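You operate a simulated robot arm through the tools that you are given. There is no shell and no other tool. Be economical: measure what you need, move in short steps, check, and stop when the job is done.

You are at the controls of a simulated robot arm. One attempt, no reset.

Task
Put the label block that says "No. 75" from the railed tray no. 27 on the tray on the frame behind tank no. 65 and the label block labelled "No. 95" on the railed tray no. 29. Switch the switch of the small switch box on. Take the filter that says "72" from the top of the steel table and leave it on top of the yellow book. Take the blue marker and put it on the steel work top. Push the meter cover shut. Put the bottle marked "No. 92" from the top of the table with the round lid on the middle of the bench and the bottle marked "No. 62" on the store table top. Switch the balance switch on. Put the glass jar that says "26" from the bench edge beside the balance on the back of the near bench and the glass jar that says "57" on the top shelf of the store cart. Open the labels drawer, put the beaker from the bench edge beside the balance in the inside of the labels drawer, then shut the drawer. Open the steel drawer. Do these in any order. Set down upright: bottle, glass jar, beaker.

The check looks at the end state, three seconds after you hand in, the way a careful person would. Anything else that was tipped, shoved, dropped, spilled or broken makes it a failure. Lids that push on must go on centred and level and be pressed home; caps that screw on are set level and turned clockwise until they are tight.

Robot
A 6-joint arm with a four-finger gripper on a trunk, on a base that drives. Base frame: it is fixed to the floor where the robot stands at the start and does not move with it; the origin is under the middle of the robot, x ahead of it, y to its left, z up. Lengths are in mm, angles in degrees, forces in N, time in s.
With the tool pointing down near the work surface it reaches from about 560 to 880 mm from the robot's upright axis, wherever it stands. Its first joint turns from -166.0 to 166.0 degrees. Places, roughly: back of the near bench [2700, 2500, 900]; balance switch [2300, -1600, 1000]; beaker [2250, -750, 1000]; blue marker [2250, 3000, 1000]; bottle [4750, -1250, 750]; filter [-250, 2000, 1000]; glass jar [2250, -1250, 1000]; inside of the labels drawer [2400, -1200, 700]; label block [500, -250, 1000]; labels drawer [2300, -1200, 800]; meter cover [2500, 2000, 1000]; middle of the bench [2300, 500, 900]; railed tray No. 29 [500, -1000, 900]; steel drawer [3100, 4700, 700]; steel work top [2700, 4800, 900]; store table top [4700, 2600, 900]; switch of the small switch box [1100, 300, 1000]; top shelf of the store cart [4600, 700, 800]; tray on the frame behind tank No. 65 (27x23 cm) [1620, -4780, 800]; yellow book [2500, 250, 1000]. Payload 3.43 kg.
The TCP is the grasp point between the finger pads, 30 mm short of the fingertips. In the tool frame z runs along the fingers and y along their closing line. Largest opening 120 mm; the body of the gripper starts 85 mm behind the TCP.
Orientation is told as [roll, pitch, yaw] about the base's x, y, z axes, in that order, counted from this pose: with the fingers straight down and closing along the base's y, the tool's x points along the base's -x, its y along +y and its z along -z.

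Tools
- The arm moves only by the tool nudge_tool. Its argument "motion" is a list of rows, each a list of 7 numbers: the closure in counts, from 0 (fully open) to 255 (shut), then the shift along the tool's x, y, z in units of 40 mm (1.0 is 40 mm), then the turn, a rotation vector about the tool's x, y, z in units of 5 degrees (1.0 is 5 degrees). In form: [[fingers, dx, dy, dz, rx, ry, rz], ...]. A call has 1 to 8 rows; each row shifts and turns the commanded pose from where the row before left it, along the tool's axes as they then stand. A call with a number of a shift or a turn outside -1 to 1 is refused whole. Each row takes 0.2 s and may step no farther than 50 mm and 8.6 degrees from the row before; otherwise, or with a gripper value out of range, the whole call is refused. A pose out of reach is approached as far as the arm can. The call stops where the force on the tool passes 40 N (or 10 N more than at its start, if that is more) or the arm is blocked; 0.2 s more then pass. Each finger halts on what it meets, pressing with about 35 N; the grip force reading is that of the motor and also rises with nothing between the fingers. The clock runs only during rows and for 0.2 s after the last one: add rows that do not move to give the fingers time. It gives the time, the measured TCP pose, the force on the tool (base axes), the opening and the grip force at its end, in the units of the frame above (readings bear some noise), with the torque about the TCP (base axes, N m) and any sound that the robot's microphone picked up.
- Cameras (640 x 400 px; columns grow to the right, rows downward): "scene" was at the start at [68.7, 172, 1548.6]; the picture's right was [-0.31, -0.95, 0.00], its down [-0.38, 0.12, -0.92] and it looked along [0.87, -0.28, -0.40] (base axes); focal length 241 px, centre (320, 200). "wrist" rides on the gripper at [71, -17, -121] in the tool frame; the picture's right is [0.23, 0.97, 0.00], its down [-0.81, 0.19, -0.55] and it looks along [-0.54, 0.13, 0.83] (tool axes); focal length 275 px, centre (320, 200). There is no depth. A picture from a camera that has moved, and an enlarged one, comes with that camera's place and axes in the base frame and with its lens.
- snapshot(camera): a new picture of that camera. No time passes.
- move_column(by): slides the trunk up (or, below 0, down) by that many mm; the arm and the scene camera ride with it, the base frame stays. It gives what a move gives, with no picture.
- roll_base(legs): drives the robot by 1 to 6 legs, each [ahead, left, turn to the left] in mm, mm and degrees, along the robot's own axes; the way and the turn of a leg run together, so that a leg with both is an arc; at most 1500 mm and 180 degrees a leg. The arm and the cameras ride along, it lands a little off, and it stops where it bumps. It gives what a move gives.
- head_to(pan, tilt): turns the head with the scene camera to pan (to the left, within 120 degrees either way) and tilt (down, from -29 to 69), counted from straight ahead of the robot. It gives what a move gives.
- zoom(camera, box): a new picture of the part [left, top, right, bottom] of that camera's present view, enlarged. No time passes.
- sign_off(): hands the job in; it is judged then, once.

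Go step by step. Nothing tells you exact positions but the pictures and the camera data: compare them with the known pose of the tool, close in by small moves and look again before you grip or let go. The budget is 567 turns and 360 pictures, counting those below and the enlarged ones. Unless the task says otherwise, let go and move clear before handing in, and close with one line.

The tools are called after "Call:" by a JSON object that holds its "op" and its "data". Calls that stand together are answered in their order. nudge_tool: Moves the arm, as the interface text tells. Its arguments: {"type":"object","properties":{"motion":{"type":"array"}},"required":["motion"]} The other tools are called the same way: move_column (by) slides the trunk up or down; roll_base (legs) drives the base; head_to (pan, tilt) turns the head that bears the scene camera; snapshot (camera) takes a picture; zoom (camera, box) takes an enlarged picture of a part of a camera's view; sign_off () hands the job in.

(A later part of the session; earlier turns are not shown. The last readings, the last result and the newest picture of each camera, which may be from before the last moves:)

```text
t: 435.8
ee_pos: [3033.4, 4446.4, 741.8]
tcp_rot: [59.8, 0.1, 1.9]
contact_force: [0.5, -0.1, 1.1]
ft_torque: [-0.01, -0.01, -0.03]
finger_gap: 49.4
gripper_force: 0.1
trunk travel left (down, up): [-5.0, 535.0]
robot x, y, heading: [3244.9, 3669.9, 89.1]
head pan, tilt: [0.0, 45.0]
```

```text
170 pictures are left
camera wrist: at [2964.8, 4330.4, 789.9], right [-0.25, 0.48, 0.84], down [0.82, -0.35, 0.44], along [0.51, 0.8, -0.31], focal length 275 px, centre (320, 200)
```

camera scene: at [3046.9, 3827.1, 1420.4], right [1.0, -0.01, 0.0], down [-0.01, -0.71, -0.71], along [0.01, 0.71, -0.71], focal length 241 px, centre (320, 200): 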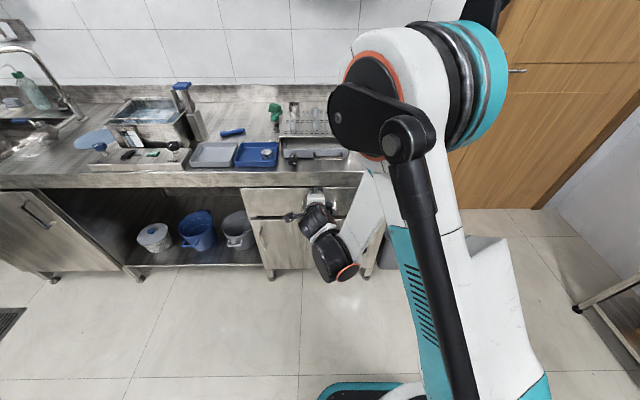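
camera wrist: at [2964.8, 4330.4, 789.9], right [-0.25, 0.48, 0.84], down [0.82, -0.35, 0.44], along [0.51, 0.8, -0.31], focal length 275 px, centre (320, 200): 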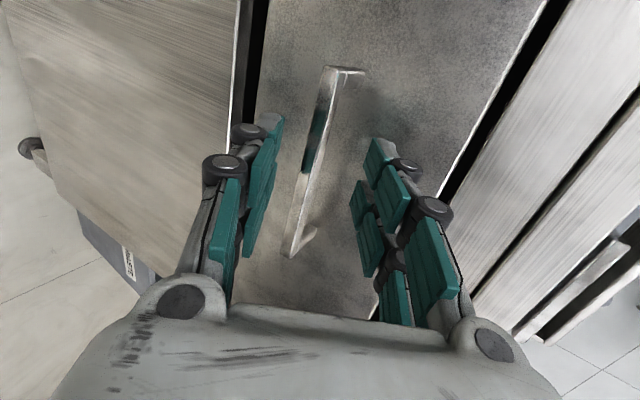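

Call:
{"op": "nudge_tool", "data": {"motion": [[150, 0, -0.08, 0.6, 0, 0, 0], [190, 0, 0, 0, 0, 0, 0], [240, 0, 0, 0, 0, 0, 0], [240, 0, 0, 0, 0, 0, 0], [240, 0, 0, 0, 0, 0, 0]]}}

Call:
{"op": "snapshot", "data": {"camera": "wrist"}}

```text
t: 437.0
ee_pos: [3031.5, 4463.8, 726.8]
tcp_rot: [59.7, 0.1, 1.9]
contact_force: [-0.8, -2.2, -5.9]
ft_torque: [0.13, 1.79, -0.64]
finger_gap: 14.5
gripper_force: 44.5
trunk travel left (down, up): [-5.0, 535.0]
robot x, y, heading: [3246.6, 3666.9, 89.3]
head pan, tilt: [0.0, 45.0]
```

```text
169 pictures are left
camera wrist: at [2963.8, 4349.8, 774.1], right [-0.24, 0.48, 0.84], down [0.82, -0.35, 0.44], along [0.51, 0.8, -0.31], focal length 275 px, centre (320, 200)
```

wrist: 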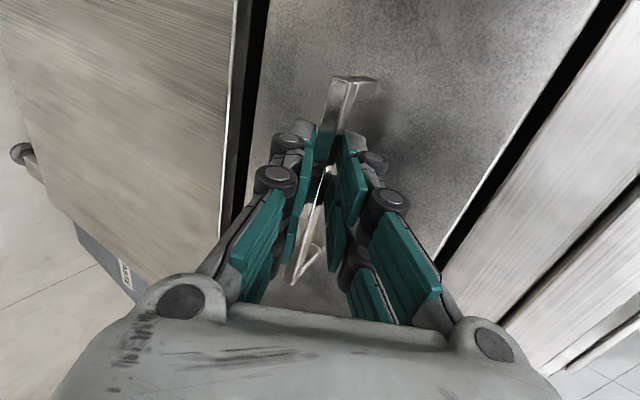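

Gripped. Pull by backing the base.

Call:
{"op": "roll_base", "data": {"legs": [[-120, 0, 0]]}}

Call:
{"op": "roll_base", "data": {"legs": [[-110, 0, 0]]}}

Call:
{"op": "snapshot", "data": {"camera": "scene"}}

```text
t: 438.2
ee_pos: [3031.4, 4344.0, 726.2]
tcp_rot: [59.7, 0.1, 1.8]
contact_force: [-0.1, -0.6, -5.6]
ft_torque: [0.07, 1.47, -1.12]
finger_gap: 14.7
gripper_force: 45.2
trunk travel left (down, up): [-5.0, 535.0]
robot x, y, heading: [3245.1, 3549.0, 89.4]
head pan, tilt: [0.0, 45.0]
```

```text
t: 439.4
ee_pos: [3031.6, 4233.6, 727.0]
tcp_rot: [59.6, 0.1, 1.7]
contact_force: [21.7, -1.6, -7.1]
ft_torque: [0.01, 0.99, -1.75]
finger_gap: 14.3
gripper_force: 44.7
trunk travel left (down, up): [-5.0, 535.0]
robot x, y, heading: [3242.4, 3432.2, 89.3]
head pan, tilt: [0.0, 45.0]
```

```text
168 pictures are left
camera scene: at [3044.3, 3500.3, 1420.6], right [1.0, -0.01, 0.0], down [-0.01, -0.71, -0.71], along [0.01, 0.71, -0.71], focal length 241 px, centre (320, 200)
```

scene: 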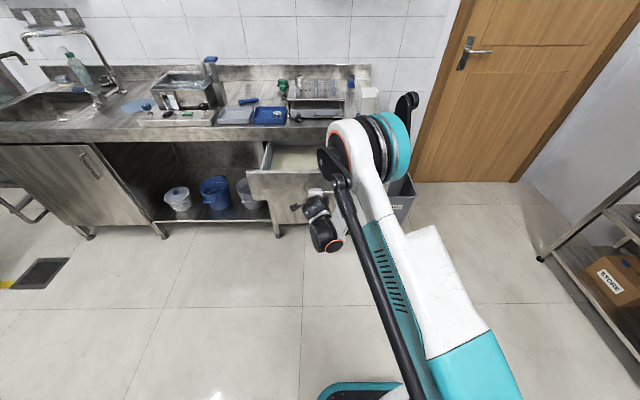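

Call:
{"op": "roll_base", "data": {"legs": [[-80, 0, 0]]}}

Call:
{"op": "nudge_tool", "data": {"motion": [[180, 0, 0, 0, 0, 0, 0], [110, 0, 0, 0, 0, 0, 0], [90, 0, 0, 0, 0, 0, 0], [90, 0, 0, 0, 0, 0, 0]]}}

Call:
{"op": "snapshot", "data": {"camera": "scene"}}

```text
t: 440.5
ee_pos: [3030.9, 4152.9, 726.7]
tcp_rot: [59.6, 0.0, 1.5]
contact_force: [10.5, -0.8, -2.7]
ft_torque: [0.08, 1.31, -1.39]
finger_gap: 14.7
gripper_force: 45.3
trunk travel left (down, up): [-5.0, 535.0]
robot x, y, heading: [3241.0, 3355.6, 89.3]
head pan, tilt: [0.0, 45.0]
```

```text
t: 441.5
ee_pos: [3031.3, 4151.9, 726.1]
tcp_rot: [59.6, 0.0, 1.6]
contact_force: [-0.1, -0.1, 0.0]
ft_torque: [0.0, 0.01, 0.01]
finger_gap: 77.6
gripper_force: 0.0
trunk travel left (down, up): [-5.0, 535.0]
robot x, y, heading: [3241.4, 3355.2, 89.2]
head pan, tilt: [0.0, 45.0]
```

```text
167 pictures are left
camera scene: at [3042.0, 3419.8, 1420.4], right [1.0, -0.01, 0.0], down [-0.01, -0.71, -0.71], along [0.01, 0.71, -0.71], focal length 241 px, centre (320, 200)
```

scene: 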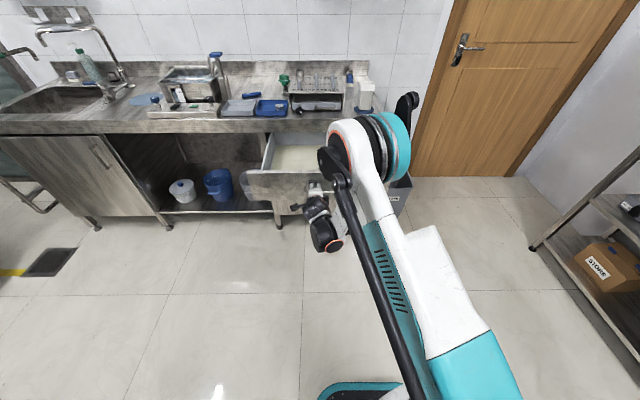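

Drawer is open ~310 mm. Back off, raise, untilt.

Call:
{"op": "roll_base", "data": {"legs": [[-70, 0, 0]]}}

Call:
{"op": "move_column", "data": {"by": 250}}

Call:
{"op": "nudge_tool", "data": {"motion": [[90, -0.5, 0, -0.3, 1, 0, 0], [90, -0.5, 0, -0.3, 1, 0, 0], [90, -0.5, 0, -0.3, 1, 0, 0], [90, -0.6, 0, -0.3, 1, 0, 0], [90, -0.6, 0, -0.3, 1, 0, 0], [90, -0.6, 0, -0.3, 1, 0, 0], [90, -0.6, 0, -0.3, 1, 0, 0], [90, -0.6, 0, -0.3, 1, 0, 0]]}}

Call:
{"op": "nudge_tool", "data": {"motion": [[90, -0.8, 0, -0.5, 1, 0, 0], [90, -0.8, 0, -0.5, 1, 0, 0], [90, -0.8, 0, -0.5, 1, 0, 0], [90, -0.5, 0, -0.5, 0.9, 0, 0]]}}

```text
t: 442.5
ee_pos: [3032.0, 4081.9, 725.8]
tcp_rot: [59.5, 0.0, 1.6]
contact_force: [0.3, -0.3, 0.1]
ft_torque: [0.03, 0.02, 0.0]
finger_gap: 77.8
gripper_force: 0.2
trunk travel left (down, up): [-5.0, 535.0]
robot x, y, heading: [3241.1, 3285.4, 89.2]
head pan, tilt: [0.0, 45.0]
```

```text
t: 445.1
ee_pos: [3030.3, 4081.0, 977.5]
tcp_rot: [59.7, 0.0, 1.6]
contact_force: [0.1, 0.0, -0.3]
ft_torque: [-0.01, 0.02, 0.01]
finger_gap: 77.7
gripper_force: 0.1
trunk travel left (down, up): [-255.0, 285.0]
robot x, y, heading: [3237.3, 3283.5, 89.4]
head pan, tilt: [0.0, 45.0]
```

```text
t: 446.9
ee_pos: [3213.7, 4022.9, 1046.4]
tcp_rot: [19.4, 0.1, 1.6]
contact_force: [0.0, 0.0, -0.2]
ft_torque: [-0.03, -0.05, 0.0]
finger_gap: 77.8
gripper_force: 0.0
trunk travel left (down, up): [-255.0, 285.0]
robot x, y, heading: [3239.4, 3281.7, 89.0]
head pan, tilt: [0.0, 45.0]
```

```text
t: 447.9
ee_pos: [3330.4, 4011.4, 1124.8]
tcp_rot: [0.0, 0.0, 1.6]
contact_force: [0.8, 0.0, 0.1]
ft_torque: [0.0, 0.0, 0.01]
finger_gap: 77.7
gripper_force: 0.2
trunk travel left (down, up): [-255.0, 285.0]
robot x, y, heading: [3242.8, 3283.2, 89.4]
head pan, tilt: [0.0, 45.0]
```

Call:
{"op": "nudge_tool", "data": {"motion": [[90, -0.2, -0.95, 0, 0, 0, 0], [90, -0.2, -0.95, 0, 0, 0, 0], [90, -0.2, -0.95, 0, 0, 0, 0], [90, -0.2, -0.95, 0, 0, 0, 0], [90, -0.2, -0.95, 0, 0, 0, 0], [90, -0.2, -0.95, 0, 0, 0, 0], [90, -0.2, -0.95, 0, 0, 0, 0]]}}

Call:
{"op": "roll_base", "data": {"legs": [[0, 0, -125]]}}

Call:
{"op": "head_to", "data": {"pan": 5, "tilt": 25}}

Call:
{"op": "snapshot", "data": {"camera": "scene"}}

```text
t: 449.5
ee_pos: [3392.3, 3743.7, 1123.0]
tcp_rot: [0.1, 0.0, 1.6]
contact_force: [0.9, 0.3, -0.6]
ft_torque: [0.06, 0.03, -0.02]
finger_gap: 77.5
gripper_force: 0.0
trunk travel left (down, up): [-255.0, 285.0]
robot x, y, heading: [3244.6, 3285.0, 89.2]
head pan, tilt: [0.0, 45.0]
```

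```text
t: 455.2
ee_pos: [3506.3, 2879.1, 1121.7]
tcp_rot: [0.1, 0.0, -126.6]
contact_force: [-0.2, -0.3, -0.2]
ft_torque: [0.0, 0.0, 0.03]
finger_gap: 77.5
gripper_force: 0.0
trunk travel left (down, up): [-255.0, 285.0]
robot x, y, heading: [3235.8, 3289.5, -39.0]
head pan, tilt: [0.0, 45.0]
```

```text
t: 456.0
ee_pos: [3506.1, 2880.1, 1122.7]
tcp_rot: [0.1, 0.0, -126.8]
contact_force: [-0.3, 0.5, -0.4]
ft_torque: [-0.01, 0.0, 0.0]
finger_gap: 77.5
gripper_force: 0.1
trunk travel left (down, up): [-255.0, 285.0]
robot x, y, heading: [3239.4, 3283.2, -39.0]
head pan, tilt: [5.0, 25.0]
```

```text
166 pictures are left
camera scene: at [3427.4, 3400.5, 1701.0], right [-0.56, -0.83, 0.0], down [-0.35, 0.24, -0.91], along [0.75, -0.51, -0.42], focal length 241 px, centre (320, 200)
```

scene: 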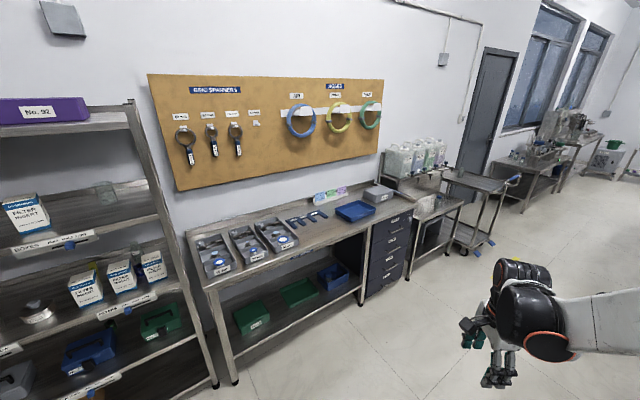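

Call:
{"op": "roll_base", "data": {"legs": [[0, 0, -51], [1400, 350, 0], [1400, 0, 0]]}}

Call:
{"op": "head_to", "data": {"pan": 15, "tilt": 25}}

Call:
{"op": "snapshot", "data": {"camera": "scene"}}

```text
t: 472.2
ee_pos: [3396.5, 3.3, 1121.6]
tcp_rot: [0.1, 0.0, -179.4]
contact_force: [0.1, 0.1, -0.5]
ft_torque: [0.02, -0.01, 0.0]
finger_gap: 77.5
gripper_force: 0.1
trunk travel left (down, up): [-255.0, 285.0]
robot x, y, heading: [3553.6, 460.8, -91.4]
head pan, tilt: [5.0, 25.0]
```

```text
t: 472.9
ee_pos: [3397.0, 4.0, 1121.8]
tcp_rot: [0.1, -0.1, -179.2]
contact_force: [0.1, -0.3, -0.6]
ft_torque: [-0.02, -0.03, 0.02]
finger_gap: 77.6
gripper_force: 0.1
trunk travel left (down, up): [-255.0, 285.0]
robot x, y, heading: [3555.0, 461.0, -91.6]
head pan, tilt: [15.0, 25.0]
```

```text
165 pictures are left
camera scene: at [3777.9, 385.1, 1701.0], right [-0.97, -0.23, 0.0], down [-0.1, 0.41, -0.91], along [0.21, -0.88, -0.42], focal length 241 px, centre (320, 200)
```

scene: 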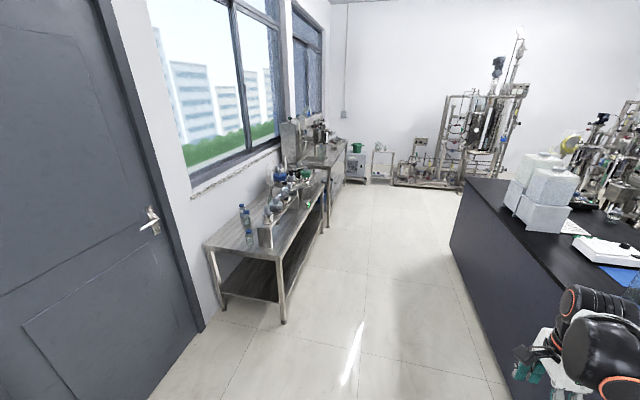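

The low table with two bottles is ahead on the left. Drive to about (3950,−1050) and face it.

Call:
{"op": "roll_base", "data": {"legs": [[1400, 250, 1.5], [110, 100, 0], [0, 0, 90]]}}

Call:
{"op": "head_to", "data": {"pan": 5, "tilt": 45}}

Call:
{"op": "snapshot", "data": {"camera": "scene"}}

```text
t: 484.7
ee_pos: [4364.9, -1193.7, 1123.6]
tcp_rot: [0.1, 0.0, -87.6]
contact_force: [0.2, 0.1, 0.0]
ft_torque: [0.02, 0.02, -0.03]
finger_gap: 77.4
gripper_force: 0.0
trunk travel left (down, up): [-255.0, 285.0]
robot x, y, heading: [3905.3, -1048.8, -0.1]
head pan, tilt: [15.0, 25.0]
```

```text
t: 485.6
ee_pos: [4364.5, -1194.7, 1122.2]
tcp_rot: [0.1, 0.0, -87.6]
contact_force: [-1.1, 0.4, -0.4]
ft_torque: [-0.02, 0.0, -0.01]
finger_gap: 77.6
gripper_force: 0.0
trunk travel left (down, up): [-255.0, 285.0]
robot x, y, heading: [3899.6, -1047.2, 0.0]
head pan, tilt: [5.0, 45.0]
```

```text
164 pictures are left
camera scene: at [3964.2, -841.8, 1670.5], right [0.09, -1.0, 0.0], down [-0.7, -0.06, -0.71], along [0.7, 0.06, -0.71], focal length 241 px, centre (320, 200)
```

scene: 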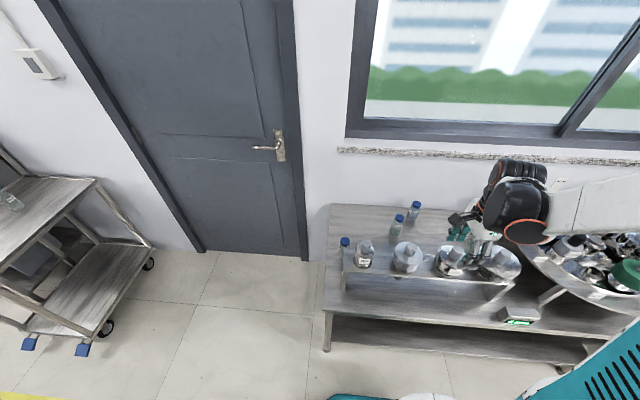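

Call:
{"op": "zoom", "data": {"camera": "scene", "box": [310, 190, 460, 310]}}

Call:
{"op": "snapshot", "data": {"camera": "wrist"}}

```text
3.33 times, centred on (385, 250) of scene
camera zoom: at [3964.2, -841.8, 1670.5], right [0.09, -1.0, 0.0], down [-0.7, -0.06, -0.71], along [0.7, 0.06, -0.71], focal length 804 px, centre (103, 33)
```

zoom: 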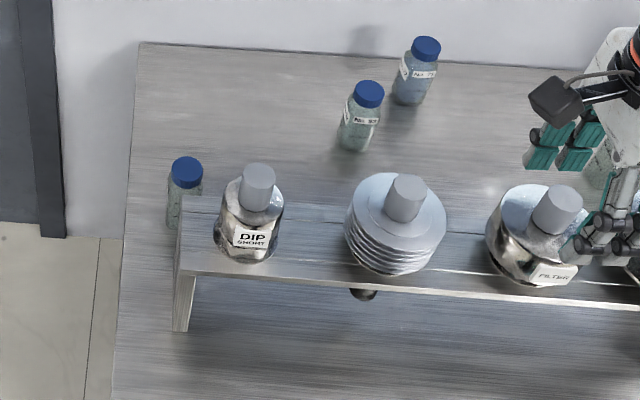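

```text
162 pictures are left
camera wrist: at [4343.7, -1123.8, 1244.0], right [0.96, 0.27, 0.0], down [0.22, -0.8, 0.55], along [0.15, -0.53, -0.83], focal length 275 px, centre (320, 200)
```

wrist: 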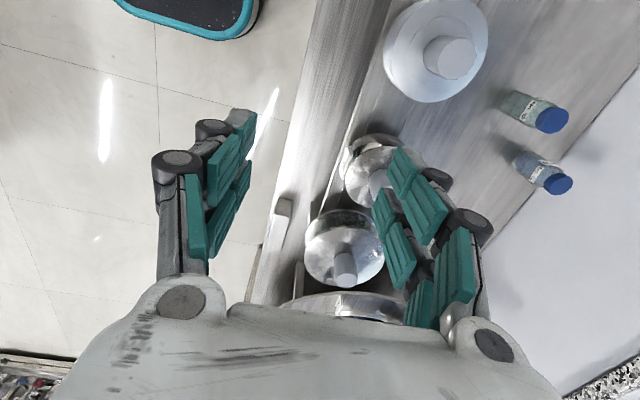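

Call:
{"op": "zoom", "data": {"camera": "scene", "box": [380, 195, 425, 240]}}

Call:
{"op": "zoom", "data": {"camera": "scene", "box": [330, 225, 375, 270]}}

Call:
{"op": "zoom", "data": {"camera": "wrist", "box": [480, 70, 600, 210]}}

```text
8.89 times, centred on (402, 218) of scene
camera zoom: at [3964.2, -841.8, 1670.5], right [0.09, -1.0, 0.0], down [-0.7, -0.06, -0.71], along [0.7, 0.06, -0.71], focal length 2143 px, centre (-413, 44)
```

zoom: 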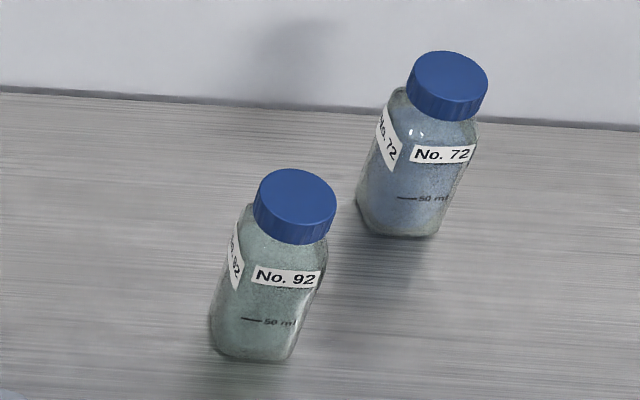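

```text
8.89 times, centred on (352, 248) of scene
camera zoom: at [3964.2, -841.8, 1670.5], right [0.09, -1.0, 0.0], down [-0.7, -0.06, -0.71], along [0.7, 0.06, -0.71], focal length 2143 px, centre (31, -222)
```

zoom: 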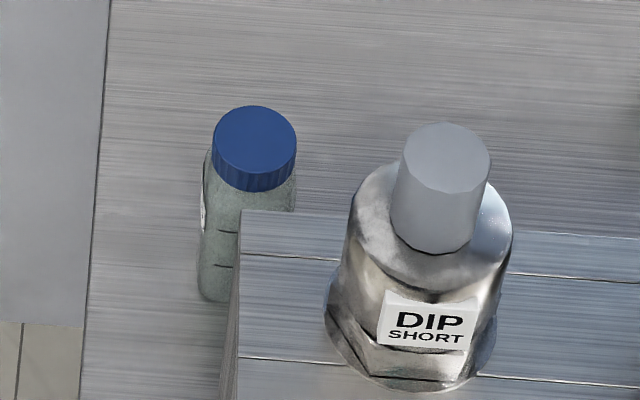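

```text
2.86 times, centred on (540, 140) of wrist
camera zoom: at [4343.7, -1123.8, 1244.0], right [0.96, 0.27, 0.0], down [0.22, -0.8, 0.55], along [0.15, -0.53, -0.83], focal length 786 px, centre (-309, 371)
```

zoom: 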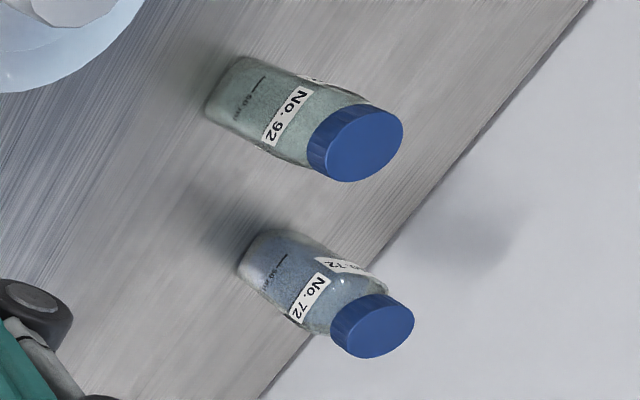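

Bottle 92 is at about (4677,−1134). The left bottle (≈4532,−888) needs its label read; I'll look at it with the wrist camera.

Call:
{"op": "nudge_tool", "data": {"motion": [[60, 0.99, 0.44, 0, 0, 0, 0], [60, 0.99, 0.44, 0, 0, 0, 0], [60, 0.99, 0.44, 0, 0, 0, 0], [60, 0.99, 0.44, 0, 0, 0, 0], [60, 0.99, 0.44, 0, 0, 0, 0], [60, 0.99, 0.44, 0, 0, 0, 0], [60, 0.99, 0.44, 0, 0, 0, 0], [60, 0.99, 0.44, 0, 0, 0, 0]]}}

Call:
{"op": "nudge_tool", "data": {"motion": [[60, 0.9, 0.4, 0.4, 0, 0, 0], [60, 0.9, 0.4, 0.4, 0, 0, 0], [60, 0, 0, 0.6, 0, 0, 0]]}}

Call:
{"op": "snapshot", "data": {"camera": "wrist"}}

Call:
{"op": "snapshot", "data": {"camera": "scene"}}

```text
t: 487.4
ee_pos: [4493.9, -872.7, 1120.3]
tcp_rot: [0.1, -0.1, -87.7]
contact_force: [0.2, -0.2, 0.7]
ft_torque: [-0.03, 0.05, 0.0]
finger_gap: 91.8
gripper_force: 0.0
trunk travel left (down, up): [-255.0, 285.0]
robot x, y, heading: [3902.0, -1047.4, 0.0]
head pan, tilt: [5.0, 45.0]
```

```text
t: 488.2
ee_pos: [4522.6, -799.6, 1066.2]
tcp_rot: [0.1, 0.0, -87.8]
contact_force: [-0.5, 1.0, -0.1]
ft_torque: [0.02, -0.01, 0.01]
finger_gap: 91.7
gripper_force: 0.0
trunk travel left (down, up): [-255.0, 285.0]
robot x, y, heading: [3903.5, -1049.7, -0.1]
head pan, tilt: [5.0, 45.0]
```

```text
158 pictures are left
camera wrist: at [4500.7, -729.5, 1187.6], right [0.96, 0.27, 0.0], down [0.22, -0.8, 0.55], along [0.15, -0.53, -0.83], focal length 275 px, centre (320, 200)
```

wrist: 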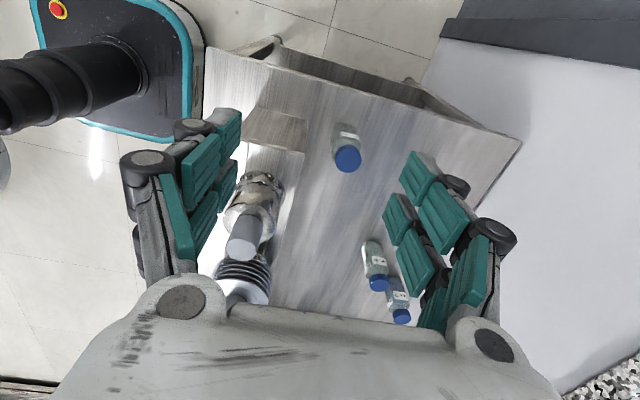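

```text
157 pictures are left
camera scene: at [3964.3, -841.9, 1670.5], right [0.09, -1.0, 0.0], down [-0.7, -0.06, -0.71], along [0.7, 0.06, -0.71], focal length 241 px, centre (320, 200)
```

scene: 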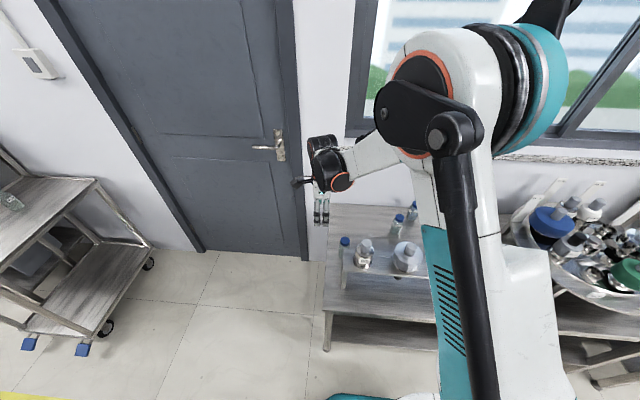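

Call:
{"op": "zoom", "data": {"camera": "wrist", "box": [320, 110, 380, 180]}}

```text
5.71 times, centred on (350, 145) of wrist
camera zoom: at [4500.7, -729.5, 1187.6], right [0.96, 0.27, 0.0], down [0.22, -0.8, 0.55], along [0.15, -0.53, -0.83], focal length 1573 px, centre (149, 514)
```

zoom: 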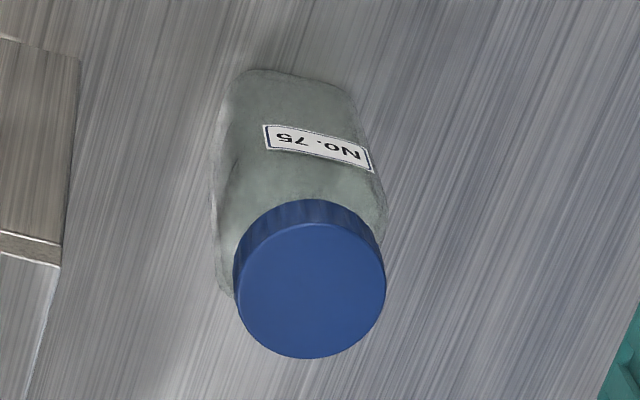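

That one is No. 75. Look further right along the table for No. 62.

Call:
{"op": "head_to", "data": {"pan": -25, "tilt": 42}}

Call:
{"op": "snapshot", "data": {"camera": "scene"}}

```text
t: 489.1
ee_pos: [4521.6, -801.1, 1067.3]
tcp_rot: [0.2, 0.0, -87.6]
contact_force: [-0.6, 0.4, -0.6]
ft_torque: [0.01, 0.01, 0.02]
finger_gap: 91.7
gripper_force: 0.0
trunk travel left (down, up): [-255.0, 285.0]
robot x, y, heading: [3903.3, -1049.0, 0.1]
head pan, tilt: [-25.0, 42.0]
```

```text
155 pictures are left
camera scene: at [3959.1, -884.0, 1674.8], right [-0.42, -0.91, 0.0], down [-0.61, 0.28, -0.74], along [0.67, -0.31, -0.67], focal length 241 px, centre (320, 200)
```

scene: 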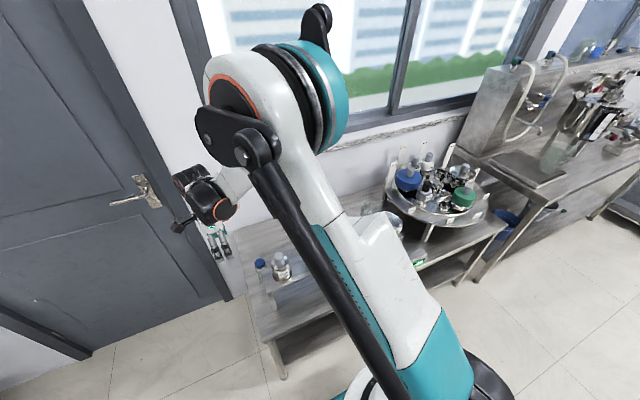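

Call:
{"op": "nudge_tool", "data": {"motion": [[60, 0, -0.9, -0.9, 0, 0, 0], [60, 0, -0.9, -0.9, 0, 0, 0], [60, 0, -0.9, -0.9, 0, 0, 0], [60, 0, -0.9, 0, 0, 0, 0]]}}

Call:
{"op": "roll_base", "data": {"legs": [[-100, -500, 0]]}}

Call:
{"op": "head_to", "data": {"pan": -10, "tilt": 42}}

Call:
{"op": "snapshot", "data": {"camera": "scene"}}

```text
refused: row 1 steps farther than a row can; nothing moved
```

```text
t: 492.1
ee_pos: [4420.4, -1303.1, 1065.6]
tcp_rot: [0.1, 0.0, -87.9]
contact_force: [-0.6, -0.4, -0.9]
ft_torque: [0.01, 0.02, -0.03]
finger_gap: 92.0
gripper_force: 0.0
trunk travel left (down, up): [-255.0, 285.0]
robot x, y, heading: [3803.1, -1548.6, 0.1]
head pan, tilt: [-25.0, 42.0]
```

```text
t: 492.9
ee_pos: [4420.5, -1303.2, 1066.6]
tcp_rot: [0.1, -0.1, -87.9]
contact_force: [-0.1, -0.4, -0.1]
ft_torque: [0.01, -0.02, 0.0]
finger_gap: 91.5
gripper_force: 0.1
trunk travel left (down, up): [-255.0, 285.0]
robot x, y, heading: [3800.1, -1548.2, -0.2]
head pan, tilt: [-10.0, 42.0]
```

```text
154 pictures are left
camera scene: at [3864.8, -1363.2, 1674.8], right [-0.18, -0.98, 0.0], down [-0.66, 0.12, -0.74], along [0.73, -0.13, -0.67], focal length 241 px, centre (320, 200)
```

scene: 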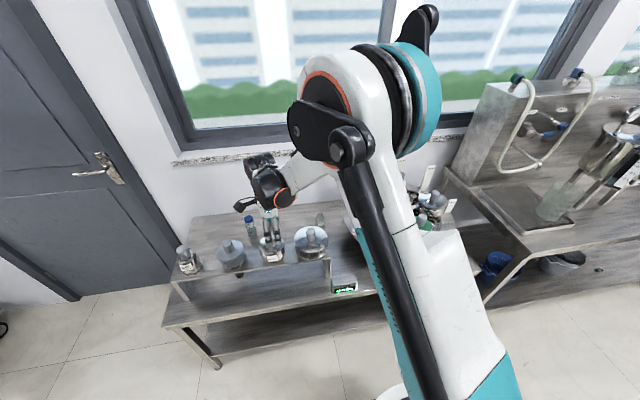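

Call:
{"op": "nudge_tool", "data": {"motion": [[60, 0, -0.5, -0.9, 0, 0, 0], [60, 0, -0.5, -0.9, 0, 0, 0], [60, 0, -0.8, -0.6, 0, 0, 0], [60, -0.9, -0.5, 0, 0, 0, 0], [60, -0.9, -0.5, 0, 0, 0, 0], [60, -0.9, -0.5, 0, 0, 0, 0], [60, -0.9, 0, 0, 0, 0, 0], [60, -0.9, 0, 0, 0, 0, 0]]}}

Call:
{"op": "nudge_tool", "data": {"motion": [[60, -0.9, 0, 0, 0, 0, 0], [60, -0.9, 0, 0, 0, 0, 0], [60, -0.9, 0, 0, 0, 0, 0], [60, -0.9, 0, 0, 0, 0, 0], [60, -0.9, 0, 0, 0, 0, 0], [60, -0.9, 0, 0, 0, 0, 0]]}}

Call:
{"op": "head_to", "data": {"pan": 10, "tilt": 45}}

Call:
{"op": "snapshot", "data": {"camera": "scene"}}

```text
t: 494.7
ee_pos: [4293.4, -1487.8, 1161.4]
tcp_rot: [0.0, 0.0, -87.8]
contact_force: [0.0, -0.2, -0.5]
ft_torque: [-0.01, -0.01, 0.03]
finger_gap: 91.9
gripper_force: 0.0
trunk travel left (down, up): [-255.0, 285.0]
robot x, y, heading: [3801.6, -1549.7, 0.0]
head pan, tilt: [-10.0, 42.0]
```

```text
t: 496.1
ee_pos: [4305.1, -1706.2, 1164.7]
tcp_rot: [0.2, 0.0, -87.8]
contact_force: [-0.1, 0.0, 0.0]
ft_torque: [0.0, -0.02, 0.03]
finger_gap: 91.6
gripper_force: 0.1
trunk travel left (down, up): [-255.0, 285.0]
robot x, y, heading: [3802.0, -1548.5, -0.1]
head pan, tilt: [-10.0, 42.0]
```

```text
t: 496.9
ee_pos: [4303.4, -1702.9, 1164.4]
tcp_rot: [0.1, 0.0, -87.7]
contact_force: [-0.3, 0.1, 0.3]
ft_torque: [-0.01, 0.03, 0.0]
finger_gap: 91.6
gripper_force: 0.1
trunk travel left (down, up): [-255.0, 285.0]
robot x, y, heading: [3801.3, -1547.3, -0.2]
head pan, tilt: [10.0, 45.0]
```

```text
153 pictures are left
camera scene: at [3862.5, -1334.6, 1670.5], right [0.17, -0.99, 0.0], down [-0.7, -0.12, -0.71], along [0.7, 0.12, -0.71], focal length 241 px, centre (320, 200)
```

scene: 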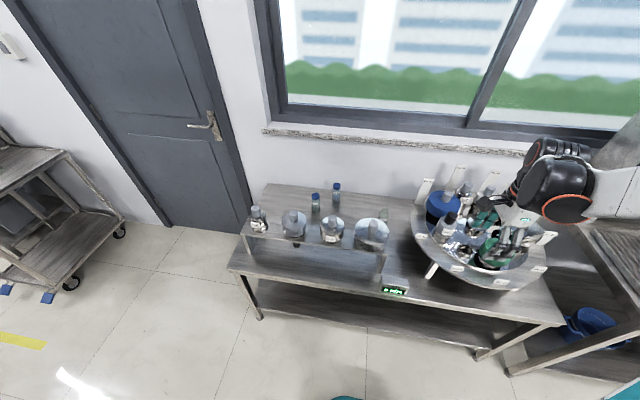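

Call:
{"op": "zoom", "data": {"camera": "scene", "box": [240, 170, 420, 300]}}

Call:
{"op": "snapshot", "data": {"camera": "wrist"}}

```text
3.08 times, centred on (330, 235) of scene
camera zoom: at [3862.5, -1334.6, 1670.5], right [0.17, -0.99, 0.0], down [-0.7, -0.12, -0.71], along [0.7, 0.12, -0.71], focal length 742 px, centre (289, 92)
```

zoom: 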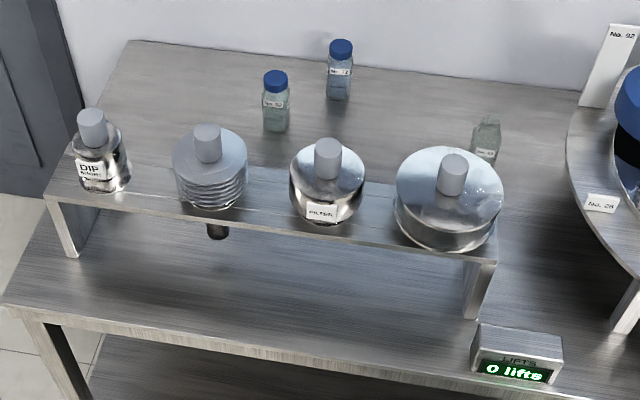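

```text
151 pictures are left
camera wrist: at [4284.1, -1632.7, 1285.3], right [0.96, 0.27, 0.0], down [0.22, -0.8, 0.55], along [0.15, -0.53, -0.83], focal length 275 px, centre (320, 200)
```

wrist: 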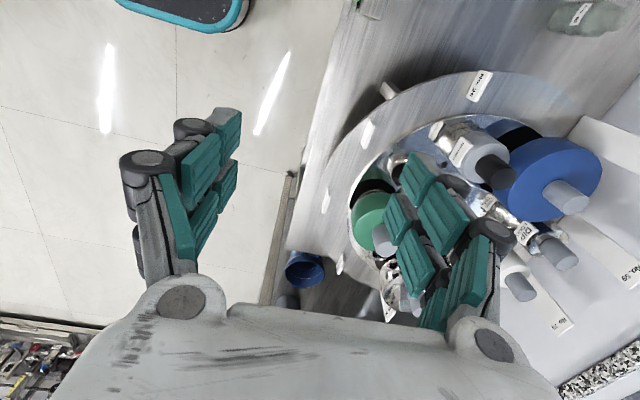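

Call:
{"op": "zoom", "data": {"camera": "scene", "box": [362, 195, 397, 220]}}

Call:
{"op": "zoom", "data": {"camera": "wrist", "box": [540, 0, 640, 50]}}

```text
16.00 times, centred on (380, 208) of scene
camera zoom: at [3862.5, -1334.6, 1670.5], right [0.17, -0.99, 0.0], down [-0.7, -0.12, -0.71], along [0.7, 0.12, -0.71], focal length 3858 px, centre (-632, 80)
```

zoom: 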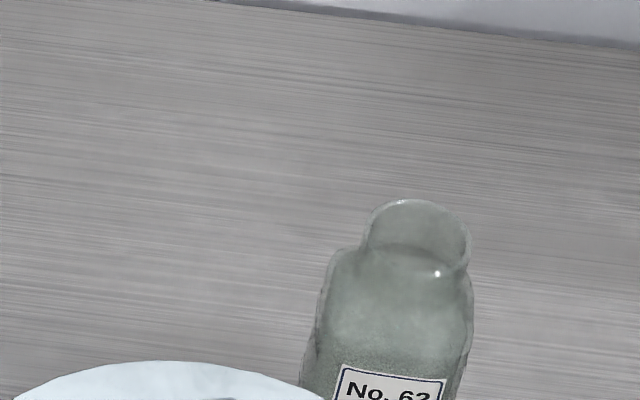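

```text
6.40 times, centred on (590, 25) of wrist
camera zoom: at [4284.1, -1632.7, 1285.3], right [0.96, 0.27, 0.0], down [0.22, -0.8, 0.55], along [0.15, -0.53, -0.83], focal length 1762 px, centre (-1408, 1320)
```

zoom: 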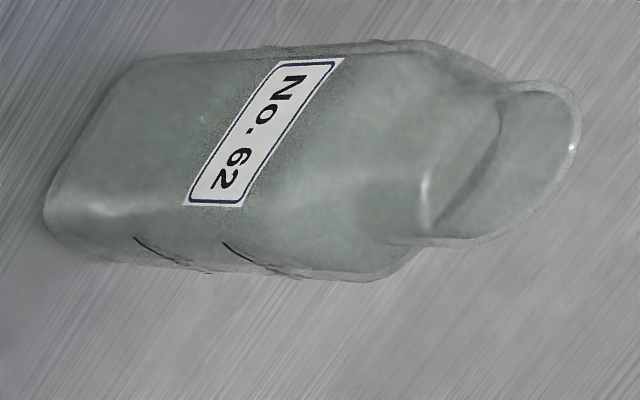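

Bottle 62 (open, no cap) is at about (4660,−1520). Drive 150 mm forward and position above it.

Call:
{"op": "roll_base", "data": {"legs": [[150, 0, 0]]}}

Call:
{"op": "nudge_tool", "data": {"motion": [[60, 0.77, 0.82, 0, 0, 0, 0], [60, 0.77, 0.82, 0, 0, 0, 0], [60, 0.77, 0.82, 0, 0, 0, 0], [60, 0.77, 0.82, 0, 0, 0, 0], [60, 0.77, 0.82, 0.3, 0, 0, 0], [60, 0.77, 0.82, 0.3, 0, 0, 0]]}}

Call:
{"op": "snapshot", "data": {"camera": "wrist"}}

Call:
{"op": "snapshot", "data": {"camera": "scene"}}

```text
t: 498.3
ee_pos: [4455.8, -1704.2, 1163.0]
tcp_rot: [0.1, -0.1, -87.7]
contact_force: [0.3, 0.0, -0.2]
ft_torque: [-0.01, 0.03, 0.01]
finger_gap: 91.8
gripper_force: 0.0
trunk travel left (down, up): [-255.0, 285.0]
robot x, y, heading: [3948.7, -1548.7, 0.2]
head pan, tilt: [10.0, 45.0]
```

```text
t: 499.7
ee_pos: [4646.9, -1510.3, 1140.6]
tcp_rot: [0.1, -0.2, -87.8]
contact_force: [0.4, 0.4, -0.2]
ft_torque: [0.0, 0.03, -0.01]
finger_gap: 91.8
gripper_force: 0.0
trunk travel left (down, up): [-255.0, 285.0]
robot x, y, heading: [3951.2, -1550.9, -0.2]
head pan, tilt: [10.0, 45.0]
```

```text
148 pictures are left
camera wrist: at [4626.4, -1439.5, 1261.9], right [0.96, 0.27, 0.0], down [0.22, -0.8, 0.55], along [0.15, -0.53, -0.83], focal length 275 px, centre (320, 200)
```

wrist: 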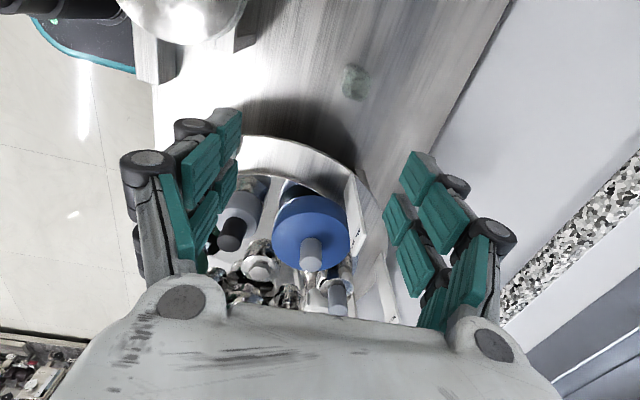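

```text
147 pictures are left
camera scene: at [4013.8, -1334.5, 1670.3], right [0.17, -0.99, 0.0], down [-0.7, -0.12, -0.71], along [0.7, 0.12, -0.71], focal length 241 px, centre (320, 200)
```

scene: 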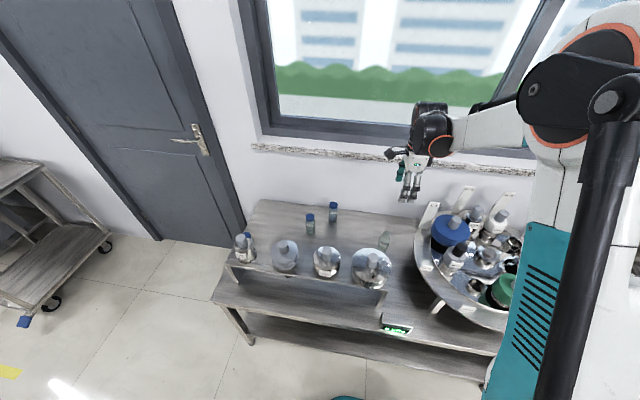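

Call:
{"op": "nudge_tool", "data": {"motion": [[80, 0.1, 1, 0.4, 0, 0, 0], [80, 0, 0, 0.9, 0, 0, 0], [80, 0, 0, 0.9, 0, 0, 0], [80, 0, 0, 0.9, 0, 0, 0]]}}

Call:
{"op": "snapshot", "data": {"camera": "wrist"}}

```text
t: 500.7
ee_pos: [4685.0, -1506.2, 1015.2]
tcp_rot: [0.2, -0.1, -87.8]
contact_force: [0.5, 0.0, -0.6]
ft_torque: [-0.01, 0.02, 0.0]
finger_gap: 81.9
gripper_force: 0.1
trunk travel left (down, up): [-255.0, 285.0]
robot x, y, heading: [3952.5, -1549.9, -0.2]
head pan, tilt: [10.0, 45.0]
```

```text
146 pictures are left
camera wrist: at [4665.5, -1435.5, 1136.7], right [0.96, 0.27, 0.0], down [0.22, -0.8, 0.55], along [0.15, -0.53, -0.83], focal length 275 px, centre (320, 200)
```

wrist: 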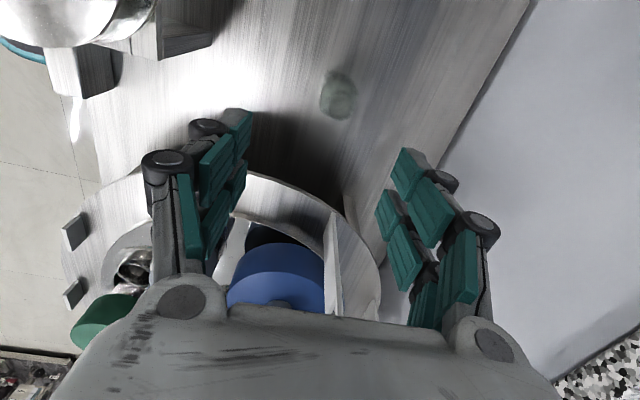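

Call:
{"op": "nudge_tool", "data": {"motion": [[80, 0, 0.5, 0.4, 0, 0, 0], [80, 0, 0, 0.9, 0, 0, 0], [80, 0, 0, 0.9, 0, 0, 0], [80, 0, 0, 0.9, 0, 0, 0]]}}

Call:
{"op": "snapshot", "data": {"camera": "wrist"}}

```text
t: 501.7
ee_pos: [4707.2, -1503.9, 892.6]
tcp_rot: [0.0, 0.0, -87.9]
contact_force: [-0.4, 0.2, -0.7]
ft_torque: [0.01, 0.0, -0.01]
finger_gap: 81.9
gripper_force: 0.0
trunk travel left (down, up): [-255.0, 285.0]
robot x, y, heading: [3952.7, -1551.9, -0.1]
head pan, tilt: [10.0, 45.0]
```

```text
145 pictures are left
camera wrist: at [4687.3, -1433.0, 1014.6], right [0.96, 0.27, 0.0], down [0.22, -0.8, 0.55], along [0.15, -0.53, -0.83], focal length 275 px, centre (320, 200)
```

wrist: 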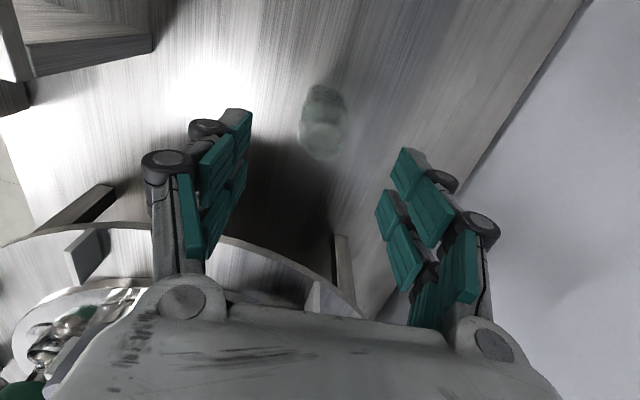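

Call:
{"op": "nudge_tool", "data": {"motion": [[105, 0, 0, 0.8, 0, 0, 0], [105, 0, 0, 0.8, 0, 0, 0], [105, 0, 0, 0.7, 0, 0, 0]]}}

Call:
{"op": "snapshot", "data": {"camera": "wrist"}}

```text
t: 502.5
ee_pos: [4703.3, -1506.1, 799.5]
tcp_rot: [0.1, 0.0, -87.8]
contact_force: [-0.1, 0.9, -0.6]
ft_torque: [-0.01, -0.02, 0.0]
finger_gap: 70.7
gripper_force: 0.0
trunk travel left (down, up): [-255.0, 285.0]
robot x, y, heading: [3950.9, -1547.4, -0.2]
head pan, tilt: [10.0, 45.0]
```

```text
144 pictures are left
camera wrist: at [4683.9, -1435.8, 921.2], right [0.96, 0.27, 0.0], down [0.22, -0.8, 0.55], along [0.15, -0.53, -0.83], focal length 275 px, centre (320, 200)
```

wrist: 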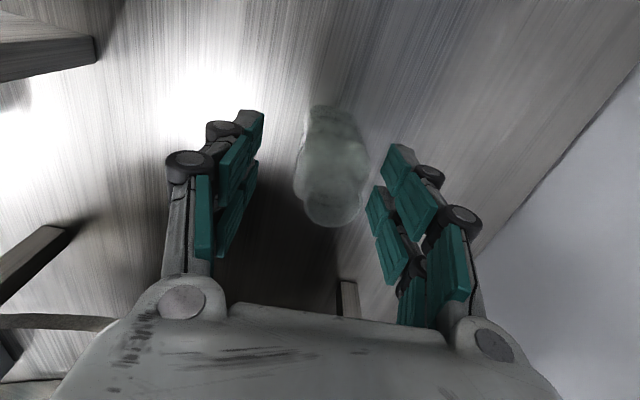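

Call:
{"op": "nudge_tool", "data": {"motion": [[105, 0, 0.15, 0.4, 0, 0, 0], [105, 0, 0, 0.4, 0, 0, 0]]}}

Call:
{"op": "snapshot", "data": {"camera": "wrist"}}

```text
t: 503.1
ee_pos: [4710.3, -1505.0, 768.1]
tcp_rot: [0.1, 0.0, -87.8]
contact_force: [-0.7, -0.5, -0.6]
ft_torque: [-0.02, 0.01, -0.02]
finger_gap: 70.5
gripper_force: 0.1
trunk travel left (down, up): [-255.0, 285.0]
robot x, y, heading: [3951.7, -1549.2, -0.1]
head pan, tilt: [10.0, 45.0]
```

```text
143 pictures are left
camera wrist: at [4690.4, -1434.4, 889.6], right [0.96, 0.27, 0.0], down [0.22, -0.8, 0.55], along [0.15, -0.53, -0.83], focal length 275 px, centre (320, 200)
```

wrist: 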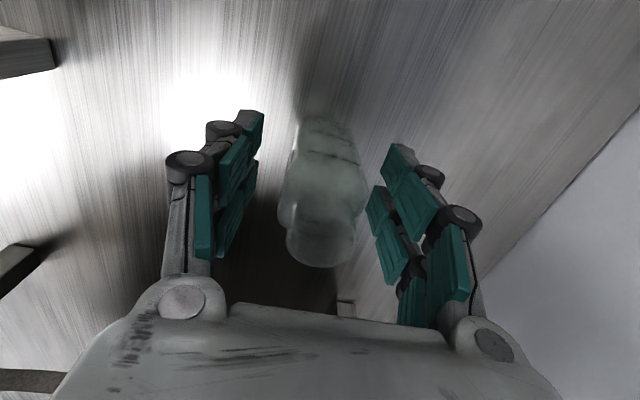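

Centred. Grip and lift.

Call:
{"op": "nudge_tool", "data": {"motion": [[150, 0, 0, 0, 0, 0, 0], [190, 0, 0, 0, 0, 0, 0], [205, 0, 0, 0, 0, 0, 0], [205, 0, 0, 0, 0, 0, 0]]}}

Call:
{"op": "nudge_tool", "data": {"motion": [[205, 0, 0, -0.3, 0, 0, 0], [205, 0, 0, -0.6, 0, 0, 0], [205, 0, 0, -0.8, 0, 0, 0], [205, 0, 0, -0.8, 0, 0, 0], [205, 0, 0, -0.8, 0, 0, 0], [205, 0, 0, -0.8, 0, 0, 0], [205, 0, 0, -0.8, 0, 0, 0], [205, 0, 0, -0.8, 0, 0, 0]]}}

Call:
{"op": "snapshot", "data": {"camera": "wrist"}}

```text
t: 504.1
ee_pos: [4710.4, -1505.8, 768.3]
tcp_rot: [0.1, 0.0, -87.9]
contact_force: [-0.4, -0.9, 0.8]
ft_torque: [0.03, 0.02, 0.07]
finger_gap: 44.1
gripper_force: 34.7
trunk travel left (down, up): [-255.0, 285.0]
robot x, y, heading: [3951.7, -1550.3, 0.0]
head pan, tilt: [10.0, 45.0]
```

```text
t: 505.9
ee_pos: [4708.1, -1506.3, 996.0]
tcp_rot: [0.1, 0.0, -87.9]
contact_force: [-0.1, -1.4, -0.3]
ft_torque: [0.02, -0.01, 0.0]
finger_gap: 43.9
gripper_force: 34.7
trunk travel left (down, up): [-255.0, 285.0]
robot x, y, heading: [3950.9, -1544.4, 0.2]
head pan, tilt: [10.0, 45.0]
```

```text
142 pictures are left
camera wrist: at [4688.4, -1435.5, 1118.0], right [0.96, 0.27, 0.0], down [0.22, -0.8, 0.55], along [0.15, -0.53, -0.83], focal length 275 px, centre (320, 200)
```

wrist: 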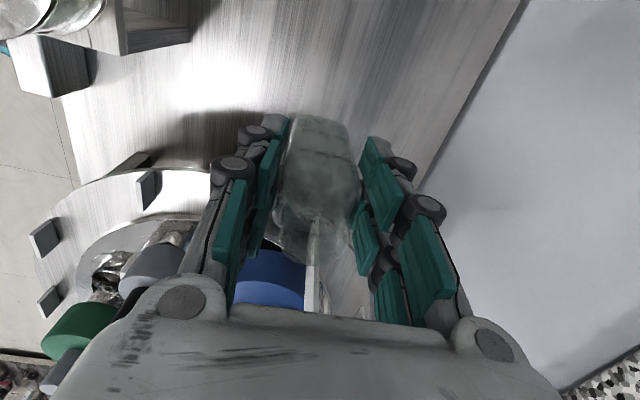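

Call:
{"op": "nudge_tool", "data": {"motion": [[205, 0, 0, -1, 0, 0, 0], [205, 0, 0, -1, 0, 0, 0], [205, 0, 0, -1, 0, 0, 0], [205, 0, -0.95, 0, 0, 0, 0], [205, 0, -0.95, 0, 0, 0, 0], [205, 0, -0.95, 0, 0, 0, 0], [205, 0, -0.95, 0, 0, 0, 0], [205, 0, -0.95, 0, 0, 0, 0]]}}

Call:
{"op": "nudge_tool", "data": {"motion": [[205, -0.8, -0.5, 0, 0, 0, 0], [205, -0.8, -0.5, 0, 0, 0, 0], [205, -0.8, 0, 0, 0, 0, 0]]}}

Call:
{"op": "roll_base", "data": {"legs": [[-350, 0, 0], [0, 1400, 0]]}}

```text
t: 507.7
ee_pos: [4518.5, -1512.3, 1117.2]
tcp_rot: [0.1, 0.0, -87.8]
contact_force: [-0.2, -0.1, -0.5]
ft_torque: [0.01, -0.01, 0.02]
finger_gap: 44.5
gripper_force: 35.2
trunk travel left (down, up): [-255.0, 285.0]
robot x, y, heading: [3951.1, -1552.2, 0.3]
head pan, tilt: [10.0, 45.0]
```

```text
t: 508.5
ee_pos: [4481.9, -1611.3, 1115.9]
tcp_rot: [0.1, 0.0, -87.8]
contact_force: [-0.5, 0.6, -0.6]
ft_torque: [0.01, 0.02, -0.02]
finger_gap: 44.2
gripper_force: 35.1
trunk travel left (down, up): [-255.0, 285.0]
robot x, y, heading: [3953.0, -1551.3, -0.3]
head pan, tilt: [10.0, 45.0]
```

```text
t: 517.4
ee_pos: [4119.9, -196.5, 1117.0]
tcp_rot: [0.1, -0.1, -87.5]
contact_force: [-0.8, 0.4, -0.8]
ft_torque: [0.0, 0.06, -0.03]
finger_gap: 44.0
gripper_force: 34.3
trunk travel left (down, up): [-255.0, 285.0]
robot x, y, heading: [3588.1, -136.5, 0.0]
head pan, tilt: [10.0, 45.0]
```

Call:
{"op": "roll_base", "data": {"legs": [[0, 1300, 0], [0, 1300, 0]]}}

Call:
{"op": "head_to", "data": {"pan": 5, "tilt": 40}}

Call:
{"op": "snapshot", "data": {"camera": "scene"}}

```text
t: 530.2
ee_pos: [4113.5, 2425.0, 1117.9]
tcp_rot: [0.1, 0.0, -87.4]
contact_force: [-0.2, -0.3, 0.0]
ft_torque: [0.01, 0.02, 0.01]
finger_gap: 44.2
gripper_force: 35.3
trunk travel left (down, up): [-255.0, 285.0]
robot x, y, heading: [3584.7, 2481.0, 0.4]
head pan, tilt: [10.0, 45.0]
```

```text
t: 530.8
ee_pos: [4113.5, 2424.2, 1116.6]
tcp_rot: [0.1, -0.1, -87.2]
contact_force: [-0.5, 1.0, -0.5]
ft_torque: [0.03, -0.01, -0.01]
finger_gap: 44.0
gripper_force: 35.4
trunk travel left (down, up): [-255.0, 285.0]
robot x, y, heading: [3582.7, 2484.3, 0.2]
head pan, tilt: [5.0, 40.0]
```

```text
141 pictures are left
camera scene: at [3646.4, 2690.2, 1677.7], right [0.09, -1.0, 0.0], down [-0.64, -0.06, -0.77], along [0.76, 0.07, -0.64], focal length 241 px, centre (320, 200)
```

scene: 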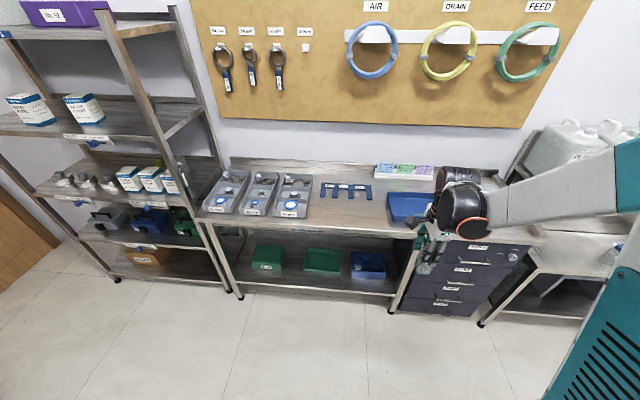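

Call:
{"op": "zoom", "data": {"camera": "scene", "box": [190, 150, 440, 300]}}

Call:
{"op": "roll_base", "data": {"legs": [[260, 60, 0]]}}

Call:
{"op": "snapshot", "data": {"camera": "wrist"}}

Call:
{"op": "snapshot", "data": {"camera": "scene"}}

```text
2.56 times, centred on (315, 225) of scene
camera zoom: at [3646.4, 2690.2, 1677.7], right [0.09, -1.0, 0.0], down [-0.64, -0.06, -0.77], along [0.76, 0.07, -0.64], focal length 617 px, centre (333, 136)
```

zoom: 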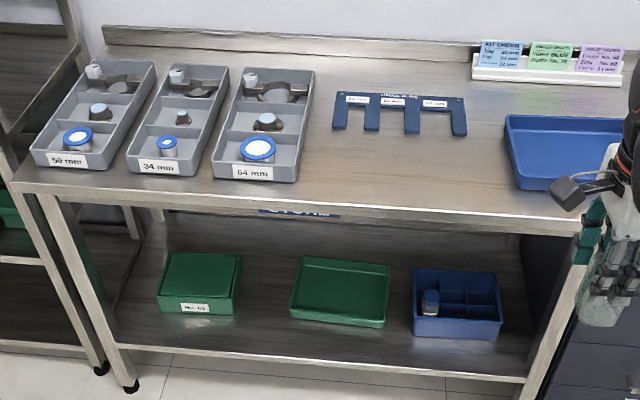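

```text
t: 532.7
ee_pos: [4374.3, 2484.5, 1117.1]
tcp_rot: [0.1, -0.1, -87.6]
contact_force: [-0.2, 0.3, -0.6]
ft_torque: [-0.02, 0.04, 0.04]
finger_gap: 44.3
gripper_force: 34.8
trunk travel left (down, up): [-255.0, 285.0]
robot x, y, heading: [3843.4, 2544.9, 0.1]
head pan, tilt: [5.0, 40.0]
```

```text
139 pictures are left
camera wrist: at [4354.6, 2555.4, 1238.1], right [0.96, 0.27, 0.0], down [0.23, -0.8, 0.55], along [0.15, -0.53, -0.83], focal length 275 px, centre (320, 200)
```

wrist: 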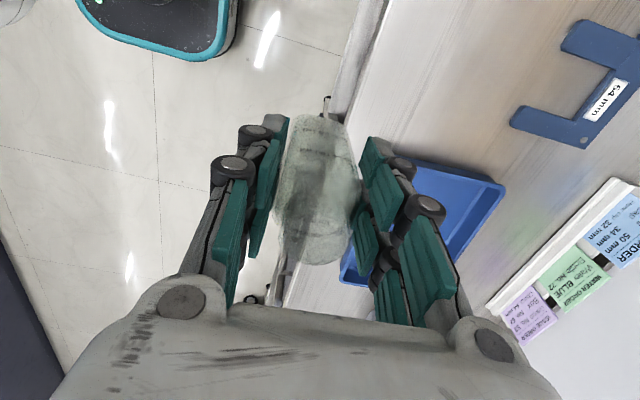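

```text
138 pictures are left
camera scene: at [3908.5, 2752.2, 1677.6], right [0.09, -1.0, 0.0], down [-0.64, -0.06, -0.77], along [0.76, 0.07, -0.64], focal length 241 px, centre (320, 200)
```

scene: 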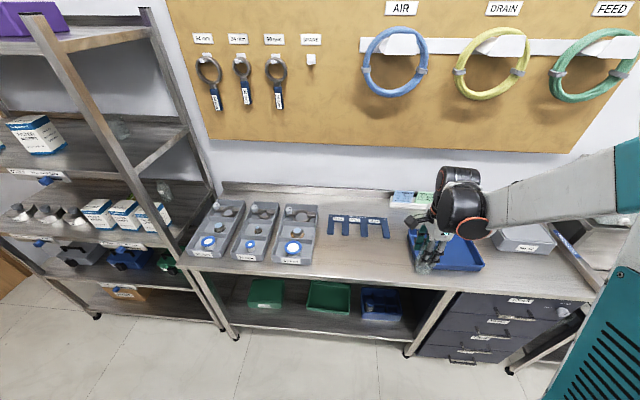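

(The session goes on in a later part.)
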